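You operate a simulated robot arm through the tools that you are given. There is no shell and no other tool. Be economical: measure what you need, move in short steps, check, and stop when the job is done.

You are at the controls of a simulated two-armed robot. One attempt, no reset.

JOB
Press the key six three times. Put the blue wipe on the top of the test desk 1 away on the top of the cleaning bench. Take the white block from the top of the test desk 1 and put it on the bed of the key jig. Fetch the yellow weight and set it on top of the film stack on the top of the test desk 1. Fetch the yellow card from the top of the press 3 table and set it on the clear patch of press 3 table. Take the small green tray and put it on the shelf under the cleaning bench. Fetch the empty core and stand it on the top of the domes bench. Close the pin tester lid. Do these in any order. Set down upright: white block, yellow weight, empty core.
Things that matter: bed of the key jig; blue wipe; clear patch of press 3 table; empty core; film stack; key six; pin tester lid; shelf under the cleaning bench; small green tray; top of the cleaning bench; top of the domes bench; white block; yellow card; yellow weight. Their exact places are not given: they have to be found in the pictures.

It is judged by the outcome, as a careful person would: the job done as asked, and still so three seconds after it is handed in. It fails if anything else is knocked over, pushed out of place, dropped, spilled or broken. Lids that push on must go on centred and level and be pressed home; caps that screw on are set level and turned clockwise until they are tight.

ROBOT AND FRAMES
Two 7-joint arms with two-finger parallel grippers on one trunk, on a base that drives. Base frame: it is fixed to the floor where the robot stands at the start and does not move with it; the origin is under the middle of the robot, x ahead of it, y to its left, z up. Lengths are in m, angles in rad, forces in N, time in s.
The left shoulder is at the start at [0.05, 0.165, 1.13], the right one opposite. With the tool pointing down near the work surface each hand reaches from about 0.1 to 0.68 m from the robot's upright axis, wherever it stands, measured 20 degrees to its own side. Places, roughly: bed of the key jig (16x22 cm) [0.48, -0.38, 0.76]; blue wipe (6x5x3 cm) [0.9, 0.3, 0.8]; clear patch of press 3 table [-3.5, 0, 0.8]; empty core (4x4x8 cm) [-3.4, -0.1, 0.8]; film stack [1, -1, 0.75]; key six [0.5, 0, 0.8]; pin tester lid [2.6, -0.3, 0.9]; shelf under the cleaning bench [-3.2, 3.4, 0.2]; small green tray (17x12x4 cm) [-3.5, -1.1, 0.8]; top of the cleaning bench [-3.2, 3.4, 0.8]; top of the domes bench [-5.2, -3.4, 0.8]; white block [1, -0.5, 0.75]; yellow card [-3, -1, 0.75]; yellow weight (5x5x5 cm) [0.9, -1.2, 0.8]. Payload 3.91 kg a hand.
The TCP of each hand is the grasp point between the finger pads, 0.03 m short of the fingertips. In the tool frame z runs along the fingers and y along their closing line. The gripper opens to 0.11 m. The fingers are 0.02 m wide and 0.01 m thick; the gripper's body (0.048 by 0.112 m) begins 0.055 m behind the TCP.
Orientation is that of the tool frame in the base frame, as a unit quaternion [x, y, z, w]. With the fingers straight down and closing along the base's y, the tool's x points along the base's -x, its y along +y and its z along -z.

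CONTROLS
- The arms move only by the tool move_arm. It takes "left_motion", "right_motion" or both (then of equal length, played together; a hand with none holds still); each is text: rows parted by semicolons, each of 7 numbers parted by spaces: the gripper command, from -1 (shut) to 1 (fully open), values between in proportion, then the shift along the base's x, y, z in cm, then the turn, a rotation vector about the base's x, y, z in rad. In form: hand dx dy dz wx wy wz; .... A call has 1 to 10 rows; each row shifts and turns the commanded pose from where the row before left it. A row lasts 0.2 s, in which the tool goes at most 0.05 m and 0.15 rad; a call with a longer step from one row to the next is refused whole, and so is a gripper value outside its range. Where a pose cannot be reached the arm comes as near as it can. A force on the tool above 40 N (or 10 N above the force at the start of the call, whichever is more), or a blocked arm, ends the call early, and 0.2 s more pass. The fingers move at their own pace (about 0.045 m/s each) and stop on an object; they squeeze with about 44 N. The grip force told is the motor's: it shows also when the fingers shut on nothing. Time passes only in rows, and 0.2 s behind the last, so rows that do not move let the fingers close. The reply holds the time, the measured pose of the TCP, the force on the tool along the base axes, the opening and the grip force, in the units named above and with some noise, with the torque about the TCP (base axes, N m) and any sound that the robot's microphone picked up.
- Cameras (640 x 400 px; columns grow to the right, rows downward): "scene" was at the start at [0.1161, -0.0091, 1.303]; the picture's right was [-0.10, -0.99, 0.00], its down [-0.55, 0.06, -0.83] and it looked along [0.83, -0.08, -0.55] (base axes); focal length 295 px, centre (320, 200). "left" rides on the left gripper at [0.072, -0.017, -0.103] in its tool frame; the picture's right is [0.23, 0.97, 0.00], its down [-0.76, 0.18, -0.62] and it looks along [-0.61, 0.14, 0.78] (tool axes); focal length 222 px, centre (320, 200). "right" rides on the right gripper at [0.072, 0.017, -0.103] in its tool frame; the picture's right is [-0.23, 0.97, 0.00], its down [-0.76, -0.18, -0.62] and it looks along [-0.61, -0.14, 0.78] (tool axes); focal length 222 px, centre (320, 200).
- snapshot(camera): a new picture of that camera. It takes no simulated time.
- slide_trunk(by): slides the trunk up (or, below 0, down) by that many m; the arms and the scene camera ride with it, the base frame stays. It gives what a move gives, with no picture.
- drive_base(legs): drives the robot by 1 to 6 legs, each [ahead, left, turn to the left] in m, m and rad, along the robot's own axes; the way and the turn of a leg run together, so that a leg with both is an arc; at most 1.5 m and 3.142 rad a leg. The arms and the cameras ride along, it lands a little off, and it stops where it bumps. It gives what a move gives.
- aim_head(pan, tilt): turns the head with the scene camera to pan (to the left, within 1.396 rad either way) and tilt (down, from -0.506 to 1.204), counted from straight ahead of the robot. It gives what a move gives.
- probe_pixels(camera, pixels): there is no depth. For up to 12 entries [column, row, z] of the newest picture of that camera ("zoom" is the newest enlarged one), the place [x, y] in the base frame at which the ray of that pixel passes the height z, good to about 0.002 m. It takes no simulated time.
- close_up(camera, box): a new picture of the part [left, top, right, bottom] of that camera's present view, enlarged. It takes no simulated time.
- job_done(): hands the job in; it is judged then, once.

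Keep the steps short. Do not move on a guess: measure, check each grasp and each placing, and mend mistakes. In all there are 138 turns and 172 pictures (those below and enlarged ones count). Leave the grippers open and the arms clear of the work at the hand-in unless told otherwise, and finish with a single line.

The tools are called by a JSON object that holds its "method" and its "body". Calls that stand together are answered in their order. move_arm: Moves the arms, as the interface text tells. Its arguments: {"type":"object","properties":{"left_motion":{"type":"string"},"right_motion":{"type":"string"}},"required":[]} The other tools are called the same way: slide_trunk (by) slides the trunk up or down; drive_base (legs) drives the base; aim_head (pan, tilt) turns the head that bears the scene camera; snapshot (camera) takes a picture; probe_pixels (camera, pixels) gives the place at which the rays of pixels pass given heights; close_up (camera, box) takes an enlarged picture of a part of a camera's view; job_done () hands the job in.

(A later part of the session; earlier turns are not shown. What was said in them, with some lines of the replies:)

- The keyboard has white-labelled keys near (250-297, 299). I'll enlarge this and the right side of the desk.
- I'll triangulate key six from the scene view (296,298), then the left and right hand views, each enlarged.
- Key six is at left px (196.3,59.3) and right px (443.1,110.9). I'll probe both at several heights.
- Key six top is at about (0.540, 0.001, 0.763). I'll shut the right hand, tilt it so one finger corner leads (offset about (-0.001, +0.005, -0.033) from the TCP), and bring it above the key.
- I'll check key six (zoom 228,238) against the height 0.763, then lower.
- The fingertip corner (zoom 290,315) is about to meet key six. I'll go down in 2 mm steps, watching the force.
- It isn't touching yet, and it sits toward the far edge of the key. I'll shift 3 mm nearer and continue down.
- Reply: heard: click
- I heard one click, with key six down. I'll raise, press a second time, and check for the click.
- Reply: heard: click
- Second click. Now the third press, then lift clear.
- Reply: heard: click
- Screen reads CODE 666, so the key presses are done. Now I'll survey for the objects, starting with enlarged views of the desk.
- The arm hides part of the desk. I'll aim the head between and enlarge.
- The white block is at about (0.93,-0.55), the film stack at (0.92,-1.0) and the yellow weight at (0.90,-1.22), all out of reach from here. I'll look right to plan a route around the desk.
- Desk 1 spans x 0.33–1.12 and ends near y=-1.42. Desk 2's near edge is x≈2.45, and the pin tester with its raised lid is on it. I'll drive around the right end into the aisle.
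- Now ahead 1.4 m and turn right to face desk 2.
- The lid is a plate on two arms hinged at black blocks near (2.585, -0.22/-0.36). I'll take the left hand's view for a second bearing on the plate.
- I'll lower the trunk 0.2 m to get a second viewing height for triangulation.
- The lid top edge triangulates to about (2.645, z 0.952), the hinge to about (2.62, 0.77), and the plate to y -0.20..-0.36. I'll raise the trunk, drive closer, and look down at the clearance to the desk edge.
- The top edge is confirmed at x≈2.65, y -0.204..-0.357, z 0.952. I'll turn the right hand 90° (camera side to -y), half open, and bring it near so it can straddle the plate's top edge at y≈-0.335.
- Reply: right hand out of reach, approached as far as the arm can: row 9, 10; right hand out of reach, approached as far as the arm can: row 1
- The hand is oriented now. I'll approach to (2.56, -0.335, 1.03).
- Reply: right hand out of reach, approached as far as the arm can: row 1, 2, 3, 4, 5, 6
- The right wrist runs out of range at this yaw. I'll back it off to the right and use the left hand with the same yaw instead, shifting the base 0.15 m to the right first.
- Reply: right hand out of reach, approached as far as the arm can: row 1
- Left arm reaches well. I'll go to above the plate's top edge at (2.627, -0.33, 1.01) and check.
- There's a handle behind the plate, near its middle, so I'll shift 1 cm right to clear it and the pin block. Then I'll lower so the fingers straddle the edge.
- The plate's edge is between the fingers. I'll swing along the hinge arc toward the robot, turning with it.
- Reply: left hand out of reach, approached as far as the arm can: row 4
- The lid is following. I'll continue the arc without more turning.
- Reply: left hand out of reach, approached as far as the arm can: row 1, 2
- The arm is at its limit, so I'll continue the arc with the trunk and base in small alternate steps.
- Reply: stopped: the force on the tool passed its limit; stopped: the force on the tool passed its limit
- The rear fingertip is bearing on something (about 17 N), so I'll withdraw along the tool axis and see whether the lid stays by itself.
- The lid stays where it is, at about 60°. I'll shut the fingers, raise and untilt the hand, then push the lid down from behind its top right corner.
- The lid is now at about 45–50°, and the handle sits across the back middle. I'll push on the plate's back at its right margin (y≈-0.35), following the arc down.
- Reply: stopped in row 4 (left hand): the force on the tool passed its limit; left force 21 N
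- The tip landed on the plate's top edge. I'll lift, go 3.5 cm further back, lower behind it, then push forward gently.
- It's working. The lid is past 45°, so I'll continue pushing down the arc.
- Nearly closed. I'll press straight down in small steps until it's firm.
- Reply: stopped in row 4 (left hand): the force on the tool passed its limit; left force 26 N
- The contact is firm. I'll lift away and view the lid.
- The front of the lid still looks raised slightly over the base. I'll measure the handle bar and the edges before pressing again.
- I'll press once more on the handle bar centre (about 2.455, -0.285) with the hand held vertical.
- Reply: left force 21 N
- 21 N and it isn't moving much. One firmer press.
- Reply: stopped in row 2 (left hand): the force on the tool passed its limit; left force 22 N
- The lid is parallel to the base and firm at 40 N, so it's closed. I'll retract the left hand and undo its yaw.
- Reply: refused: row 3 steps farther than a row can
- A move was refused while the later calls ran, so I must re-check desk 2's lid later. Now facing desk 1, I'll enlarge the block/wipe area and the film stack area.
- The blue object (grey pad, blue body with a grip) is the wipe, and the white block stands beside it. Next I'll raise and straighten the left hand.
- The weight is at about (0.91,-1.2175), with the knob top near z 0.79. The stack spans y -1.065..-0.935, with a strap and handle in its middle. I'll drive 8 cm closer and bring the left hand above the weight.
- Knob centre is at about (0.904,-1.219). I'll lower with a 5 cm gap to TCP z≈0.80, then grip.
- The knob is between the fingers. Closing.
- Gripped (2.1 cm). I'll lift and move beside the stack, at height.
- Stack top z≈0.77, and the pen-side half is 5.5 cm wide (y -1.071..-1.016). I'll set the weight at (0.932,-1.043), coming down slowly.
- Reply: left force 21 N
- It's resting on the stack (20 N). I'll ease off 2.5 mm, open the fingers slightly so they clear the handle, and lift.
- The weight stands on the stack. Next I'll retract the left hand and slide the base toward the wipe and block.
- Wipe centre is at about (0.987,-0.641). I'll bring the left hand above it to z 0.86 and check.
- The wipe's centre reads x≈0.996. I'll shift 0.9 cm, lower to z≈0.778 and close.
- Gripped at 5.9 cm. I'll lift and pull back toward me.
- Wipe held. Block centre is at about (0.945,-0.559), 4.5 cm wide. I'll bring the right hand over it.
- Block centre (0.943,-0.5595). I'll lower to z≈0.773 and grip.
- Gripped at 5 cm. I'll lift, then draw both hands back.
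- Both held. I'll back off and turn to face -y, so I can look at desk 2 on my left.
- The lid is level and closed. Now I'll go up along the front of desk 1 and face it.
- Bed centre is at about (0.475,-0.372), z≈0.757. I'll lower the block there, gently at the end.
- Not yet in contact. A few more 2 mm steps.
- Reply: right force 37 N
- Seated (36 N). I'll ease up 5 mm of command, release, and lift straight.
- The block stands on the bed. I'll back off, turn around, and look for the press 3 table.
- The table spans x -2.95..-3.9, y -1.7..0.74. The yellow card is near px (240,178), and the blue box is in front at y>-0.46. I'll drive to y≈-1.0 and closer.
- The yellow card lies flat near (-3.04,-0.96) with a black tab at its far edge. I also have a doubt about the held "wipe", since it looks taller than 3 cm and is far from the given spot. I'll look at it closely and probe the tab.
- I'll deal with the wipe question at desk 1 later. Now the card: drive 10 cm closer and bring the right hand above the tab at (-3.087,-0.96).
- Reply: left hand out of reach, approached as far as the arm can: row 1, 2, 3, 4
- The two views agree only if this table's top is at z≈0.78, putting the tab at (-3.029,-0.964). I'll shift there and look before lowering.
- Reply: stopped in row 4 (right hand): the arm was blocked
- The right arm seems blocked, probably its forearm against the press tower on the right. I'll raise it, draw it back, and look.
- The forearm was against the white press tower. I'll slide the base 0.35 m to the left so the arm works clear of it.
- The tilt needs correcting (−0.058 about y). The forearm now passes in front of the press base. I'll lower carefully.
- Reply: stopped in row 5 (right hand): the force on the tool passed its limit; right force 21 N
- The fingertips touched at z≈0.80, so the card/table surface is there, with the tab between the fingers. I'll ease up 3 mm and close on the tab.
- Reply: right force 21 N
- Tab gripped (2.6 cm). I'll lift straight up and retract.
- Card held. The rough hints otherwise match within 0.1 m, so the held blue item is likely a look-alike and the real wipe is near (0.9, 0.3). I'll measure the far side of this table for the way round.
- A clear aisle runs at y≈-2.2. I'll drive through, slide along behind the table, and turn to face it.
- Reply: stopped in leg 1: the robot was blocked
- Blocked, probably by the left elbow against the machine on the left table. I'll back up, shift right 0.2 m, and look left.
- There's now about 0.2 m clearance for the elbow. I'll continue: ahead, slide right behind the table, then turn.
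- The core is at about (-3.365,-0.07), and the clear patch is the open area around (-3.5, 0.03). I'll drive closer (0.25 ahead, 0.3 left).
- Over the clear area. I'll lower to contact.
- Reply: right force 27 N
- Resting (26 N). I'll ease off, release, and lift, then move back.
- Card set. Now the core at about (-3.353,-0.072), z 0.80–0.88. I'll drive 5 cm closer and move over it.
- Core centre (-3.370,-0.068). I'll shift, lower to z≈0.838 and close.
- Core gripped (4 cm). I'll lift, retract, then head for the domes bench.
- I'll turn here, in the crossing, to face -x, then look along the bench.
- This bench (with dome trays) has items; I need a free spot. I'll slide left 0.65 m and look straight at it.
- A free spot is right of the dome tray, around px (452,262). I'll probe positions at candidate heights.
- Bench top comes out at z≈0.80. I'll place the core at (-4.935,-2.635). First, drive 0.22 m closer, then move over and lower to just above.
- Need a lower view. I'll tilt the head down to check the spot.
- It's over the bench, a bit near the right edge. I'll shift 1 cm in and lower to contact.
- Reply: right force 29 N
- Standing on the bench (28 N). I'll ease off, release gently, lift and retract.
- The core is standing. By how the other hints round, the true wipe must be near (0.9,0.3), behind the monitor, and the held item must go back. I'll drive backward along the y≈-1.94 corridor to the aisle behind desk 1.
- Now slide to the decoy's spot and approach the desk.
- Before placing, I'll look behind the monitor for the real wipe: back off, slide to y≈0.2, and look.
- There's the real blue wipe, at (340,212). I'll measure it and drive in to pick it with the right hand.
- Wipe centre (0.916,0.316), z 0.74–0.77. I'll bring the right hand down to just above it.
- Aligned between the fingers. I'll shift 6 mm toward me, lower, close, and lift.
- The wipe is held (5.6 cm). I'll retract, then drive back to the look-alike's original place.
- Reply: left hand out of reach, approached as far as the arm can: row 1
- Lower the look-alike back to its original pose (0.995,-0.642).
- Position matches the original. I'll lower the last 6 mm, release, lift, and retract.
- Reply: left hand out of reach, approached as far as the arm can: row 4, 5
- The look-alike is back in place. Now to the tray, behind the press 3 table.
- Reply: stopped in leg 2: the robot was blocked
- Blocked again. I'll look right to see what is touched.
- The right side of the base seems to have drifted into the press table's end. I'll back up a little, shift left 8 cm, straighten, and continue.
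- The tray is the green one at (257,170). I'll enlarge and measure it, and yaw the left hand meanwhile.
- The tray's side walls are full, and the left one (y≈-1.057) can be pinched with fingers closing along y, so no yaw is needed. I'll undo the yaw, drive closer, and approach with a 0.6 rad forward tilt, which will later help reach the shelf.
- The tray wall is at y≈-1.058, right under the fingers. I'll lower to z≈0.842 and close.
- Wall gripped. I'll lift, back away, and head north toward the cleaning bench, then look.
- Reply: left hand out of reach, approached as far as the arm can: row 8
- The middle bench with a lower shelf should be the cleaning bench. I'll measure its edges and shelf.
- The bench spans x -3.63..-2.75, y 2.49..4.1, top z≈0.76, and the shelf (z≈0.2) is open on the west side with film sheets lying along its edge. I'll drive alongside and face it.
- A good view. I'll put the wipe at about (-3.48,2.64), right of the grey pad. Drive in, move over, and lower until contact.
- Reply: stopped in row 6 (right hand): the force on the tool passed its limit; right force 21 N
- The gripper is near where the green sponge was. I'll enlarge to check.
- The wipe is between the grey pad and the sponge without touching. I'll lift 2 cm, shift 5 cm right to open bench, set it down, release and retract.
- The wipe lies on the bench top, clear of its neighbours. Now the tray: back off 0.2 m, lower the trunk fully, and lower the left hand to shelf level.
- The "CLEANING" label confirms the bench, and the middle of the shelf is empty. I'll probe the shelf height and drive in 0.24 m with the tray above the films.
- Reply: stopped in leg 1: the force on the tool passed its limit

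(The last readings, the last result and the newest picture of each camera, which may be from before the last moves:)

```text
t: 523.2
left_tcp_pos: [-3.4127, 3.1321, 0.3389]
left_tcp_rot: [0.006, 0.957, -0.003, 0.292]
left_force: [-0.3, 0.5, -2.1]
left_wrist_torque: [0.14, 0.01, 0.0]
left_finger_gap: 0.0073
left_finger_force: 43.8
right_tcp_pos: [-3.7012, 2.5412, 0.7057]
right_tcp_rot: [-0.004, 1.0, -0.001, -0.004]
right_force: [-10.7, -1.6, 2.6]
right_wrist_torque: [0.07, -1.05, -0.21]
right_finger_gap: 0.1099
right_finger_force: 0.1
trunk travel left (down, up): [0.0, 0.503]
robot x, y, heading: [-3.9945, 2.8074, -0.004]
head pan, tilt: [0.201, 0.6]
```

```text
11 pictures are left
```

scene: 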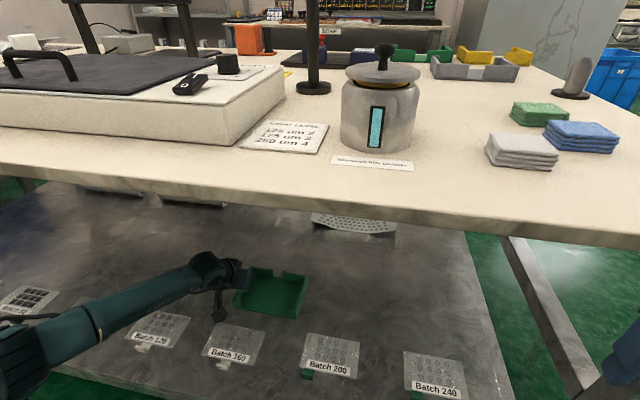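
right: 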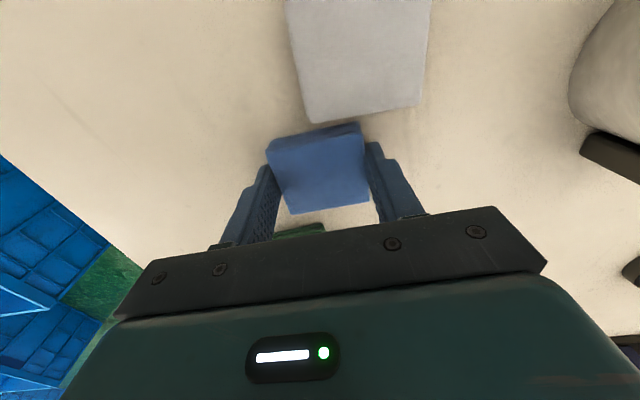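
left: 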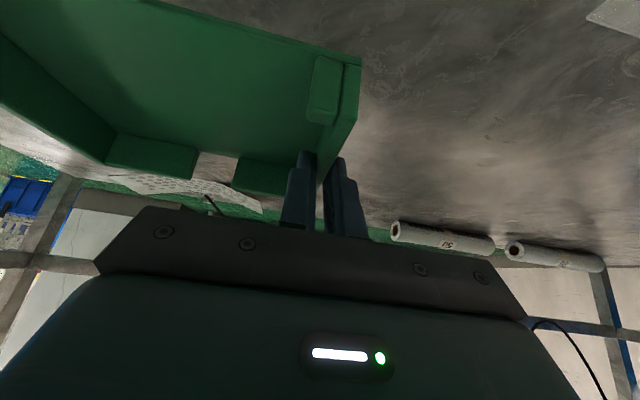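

The right hand is touching the bench edge, so I'll pull it back. The left goes 6 cm further in (past the films) and lowers toward the shelf.

{"method": "move_arm", "body": {"left_motion": "-1 0 0 0 0 0 0; -1 0 0 0 0 0 0; -1 3.2 0 0 0 0 0; -1 3 0 0 0 0 0; -1 0 0 -3 0 0 0; -1 0 0 -3 0 0 0; -1 0 0 -1.5 0 0 0; -1 0 0 0 0 0 0", "right_motion": "1 -3 0 0 0 0 0; 1 -3 -1 0 0 0 0; 1 -2 -1 0 0 0 0; 1 0 0 0 0 0 0; 1 0 0 0 0 0 0; 1 0 0 0 0 0 0; 1 0 0 0 0 0 0; 1 0 0 0 0 0 0"}}

{"method": "close_up", "body": {"camera": "scene", "box": [140, 220, 400, 380]}}

{"method": "move_arm", "body": {"left_motion": "-1 0 0 -0.5 0 0 0; -1 0 0 -0.4 0 0 0; -1 0 0 -0.3 0 0 0; -1 0 0 -0.3 0 0 0; -1 0 0 -0.3 0 0 0; -1 0 0 -0.3 0 0 0; -1 0 0 0 0 0 0"}}

{"method": "close_up", "body": {"camera": "scene", "box": [140, 220, 400, 380]}}

```text
t: 525.0
left_tcp_pos: [-3.3554, 3.1325, 0.2735]
left_tcp_rot: [0.009, 0.957, -0.007, 0.289]
left_force: [-0.3, 0.3, -1.7]
left_wrist_torque: [0.12, -0.01, -0.01]
left_finger_gap: 0.0072
left_finger_force: 44.3
left hand out of reach, approached as far as the arm can: row 7
right_tcp_pos: [-3.7664, 2.5157, 0.7137]
right_tcp_rot: [-0.003, 1.0, 0.0, -0.005]
right_force: [0.1, 0.0, 0.3]
right_wrist_torque: [-0.01, 0.0, 0.03]
right_finger_gap: 0.11
right_finger_force: 0.0
right hand out of reach, approached as far as the arm can: row 2, 3
trunk travel left (down, up): [0.0, 0.503]
robot x, y, heading: [-3.9916, 2.8105, -0.008]
head pan, tilt: [0.201, 0.6]
```

```text
2.46 times, centred on (270, 300) of scene
```

zoom: 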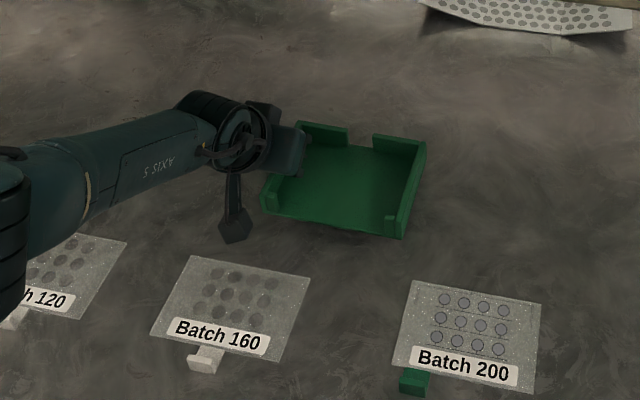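

```text
t: 526.6
left_tcp_pos: [-3.3613, 3.1314, 0.2595]
left_tcp_rot: [0.005, 0.957, -0.002, 0.29]
left_force: [0.1, -0.7, -1.6]
left_wrist_torque: [0.07, 0.01, -0.02]
left_finger_gap: 0.0071
left_finger_force: 44.0
left hand out of reach, approached as far as the arm can: row 3, 5
right_tcp_pos: [-3.7662, 2.5159, 0.7152]
right_tcp_rot: [-0.003, 1.0, -0.001, -0.006]
right_force: [-0.3, 0.0, -0.7]
right_wrist_torque: [0.01, 0.01, 0.0]
right_finger_gap: 0.1102
right_finger_force: 0.0
trunk travel left (down, up): [0.0, 0.503]
robot x, y, heading: [-3.9919, 2.8084, -0.001]
head pan, tilt: [0.201, 0.6]
```

```text
2.46 times, centred on (270, 300) of scene
```

zoom: 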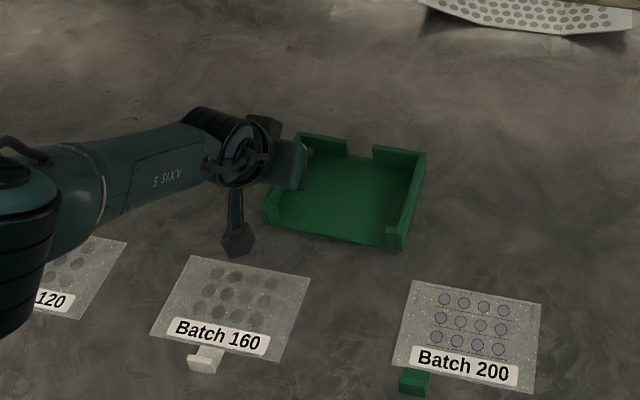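

The tray is clear of the films, and the arm is near its reach limit. I'll drive 3.5 cm closer, bring the hand back the same amount, and keep lowering.

{"method": "drive_base", "body": {"legs": [[0.035, 0, 0]]}}

{"method": "move_arm", "body": {"left_motion": "-1 -2.5 0 0 0 0 0; -1 0 0 -0.4 0 0 0; -1 0 0 -0.4 0 0 0; -1 0 0 -0.3 0 0 0; -1 0 0 -0.3 0 0 0; -1 0 0 -0.3 0 0 0; -1 0 0 -0.3 0 0 0; -1 0 0 -0.3 0 0 0; -1 0 0 0 0 0 0"}}

{"method": "close_up", "body": {"camera": "scene", "box": [140, 220, 400, 380]}}

```text
t: 527.5
left_tcp_pos: [-3.326, 3.1307, 0.259]
left_tcp_rot: [0.005, 0.957, -0.002, 0.29]
left_force: [1.1, 1.0, -1.5]
left_wrist_torque: [0.14, 0.0, 0.03]
left_finger_gap: 0.0073
left_finger_force: 44.1
right_tcp_pos: [-3.732, 2.5157, 0.7151]
right_tcp_rot: [-0.004, 1.0, 0.0, -0.005]
right_force: [-0.1, 0.3, -0.3]
right_wrist_torque: [-0.01, -0.01, 0.03]
right_finger_gap: 0.1098
right_finger_force: 0.0
trunk travel left (down, up): [0.0, 0.503]
robot x, y, heading: [-3.9604, 2.8089, -0.007]
head pan, tilt: [0.201, 0.6]
```

```text
t: 528.7
left_tcp_pos: [-3.3453, 3.1312, 0.2535]
left_tcp_rot: [0.004, 0.954, -0.003, 0.299]
left_force: [-1.3, -0.6, 18.0]
left_wrist_torque: [0.05, 0.98, 0.0]
left_finger_gap: 0.0072
left_finger_force: 43.9
right_tcp_pos: [-3.7323, 2.5156, 0.7154]
right_tcp_rot: [-0.003, 1.0, -0.001, -0.004]
right_force: [0.5, 0.2, 0.7]
right_wrist_torque: [0.02, 0.01, 0.02]
right_finger_gap: 0.1099
right_finger_force: 0.0
trunk travel left (down, up): [0.0, 0.503]
robot x, y, heading: [-3.9582, 2.8078, -0.0]
head pan, tilt: [0.201, 0.6]
stopped in row 5 (left hand): the force on the tool passed its limit (the readings are from after the stop); the commanded pose is now the measured one
```

```text
2.46 times, centred on (270, 300) of scene
5 turns are left
```

zoom: 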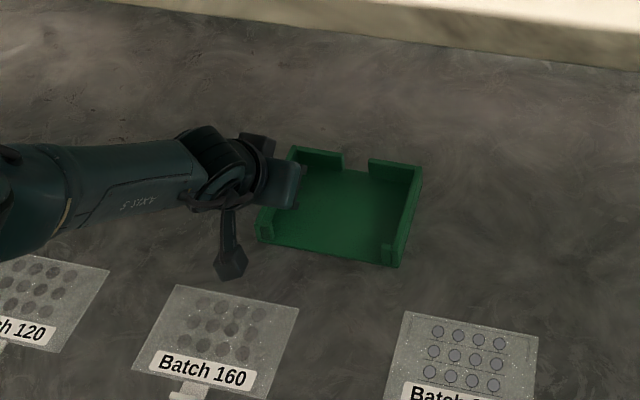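

The tray is on the shelf (18 N contact). I'll release, lift, and pull the hand out, then check.

{"method": "move_arm", "body": {"left_motion": "-0.3 0 0 0 0 0 0; -0.3 0 0 0 0 0 0; -0.3 0 0 0 0 0 0; -0.3 0 0 1.5 0 0 0; -0.3 0 0 3 0 0 0; -0.3 -1 0 4 0 0 0; -0.3 -4 0 2 0 0 0; -0.3 -4 0 0 0 0 0; -0.3 -4 0 0 0 0 0; -0.3 -4 0 0 0 0 0"}}

{"method": "snapshot", "body": {"camera": "scene"}}

{"method": "close_up", "body": {"camera": "scene", "box": [140, 220, 400, 380]}}

```text
t: 530.9
left_tcp_pos: [-3.517, 3.131, 0.3549]
left_tcp_rot: [0.004, 0.955, -0.002, 0.296]
left_force: [0.3, 0.2, -0.5]
left_wrist_torque: [0.0, 0.0, 0.0]
left_finger_gap: 0.0385
left_finger_force: 0.1
right_tcp_pos: [-3.7315, 2.5153, 0.7141]
right_tcp_rot: [-0.003, 1.0, -0.002, -0.005]
right_force: [-0.7, -0.5, 0.2]
right_wrist_torque: [0.03, 0.0, 0.0]
right_finger_gap: 0.1098
right_finger_force: 0.0
trunk travel left (down, up): [0.0, 0.503]
robot x, y, heading: [-3.9569, 2.8108, -0.003]
head pan, tilt: [0.201, 0.6]
```

```text
7 pictures are left
```

scene: 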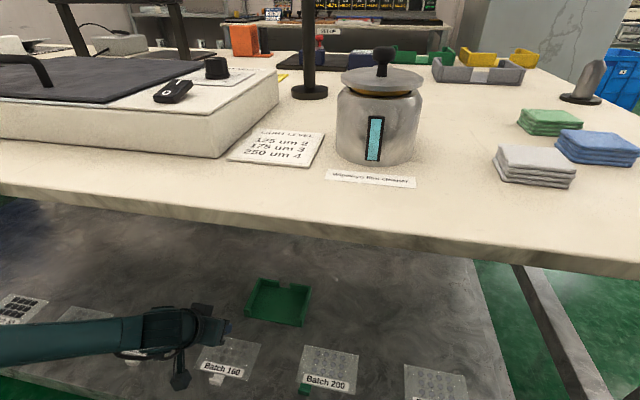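

```text
2.46 times, centred on (270, 300) of scene
4 turns are left
```

zoom: 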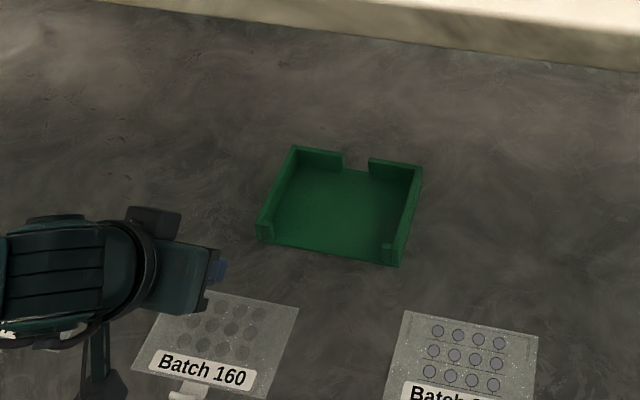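

The tray sits on the shelf, clear of the films. I'll open the hand, back the robot out, and confirm.

{"method": "drive_base", "body": {"legs": [[-0.35, 0, 0]]}}

{"method": "move_arm", "body": {"left_motion": "1 0 0 3 0 0 0; 1 0 0 3 0 0 0; 1 0 0 3 0 0 0; 1 0 0 0 0 0 0"}}

{"method": "snapshot", "body": {"camera": "scene"}}

```text
t: 533.2
left_tcp_pos: [-3.866, 3.1312, 0.3539]
left_tcp_rot: [0.005, 0.955, -0.003, 0.295]
left_force: [-0.6, -0.3, -0.4]
left_wrist_torque: [-0.02, -0.03, -0.02]
left_finger_gap: 0.0384
left_finger_force: 0.1
right_tcp_pos: [-4.0829, 2.5159, 0.7146]
right_tcp_rot: [-0.003, 1.0, -0.001, -0.005]
right_force: [-0.1, 0.0, 0.3]
right_wrist_torque: [-0.02, -0.02, 0.0]
right_finger_gap: 0.1098
right_finger_force: 0.1
trunk travel left (down, up): [0.0, 0.503]
robot x, y, heading: [-4.3071, 2.8106, -0.002]
head pan, tilt: [0.201, 0.6]
```

```text
t: 534.2
left_tcp_pos: [-3.8666, 3.1312, 0.444]
left_tcp_rot: [0.006, 0.955, -0.003, 0.296]
left_force: [-0.8, -0.2, -0.3]
left_wrist_torque: [0.01, 0.0, 0.01]
left_finger_gap: 0.1098
left_finger_force: 0.0
right_tcp_pos: [-4.0806, 2.5171, 0.7148]
right_tcp_rot: [-0.003, 1.0, -0.001, -0.006]
right_force: [0.1, 0.8, 0.3]
right_wrist_torque: [0.03, -0.04, 0.01]
right_finger_gap: 0.1099
right_finger_force: 0.0
trunk travel left (down, up): [0.0, 0.503]
robot x, y, heading: [-4.3058, 2.8116, -0.008]
head pan, tilt: [0.201, 0.6]
```

```text
5 pictures are left
3 turns are left
```

scene: 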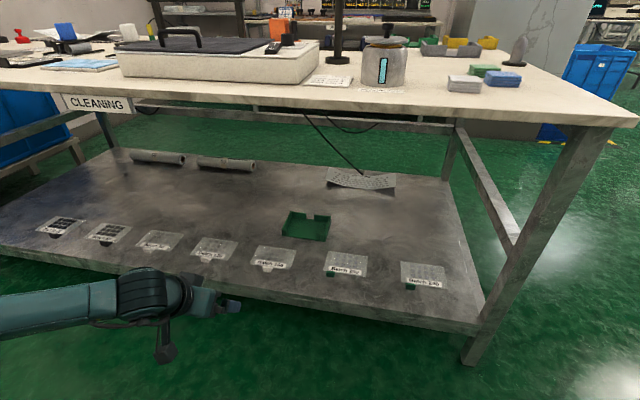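

The tray is on the shelf, the wipe is on the bench top, both grippers are open and the arms are clear. Handing in.

{"method": "job_done", "body": {}}

```text
The job is handed in.
```

All eight tasks were carried out and the job is handed in, but I first picked up a look-alike blue item from desk 1 by mistake (I put it back where it was), and the arms or base bumped or brushed equipment several times, with nothing seen knocked over.
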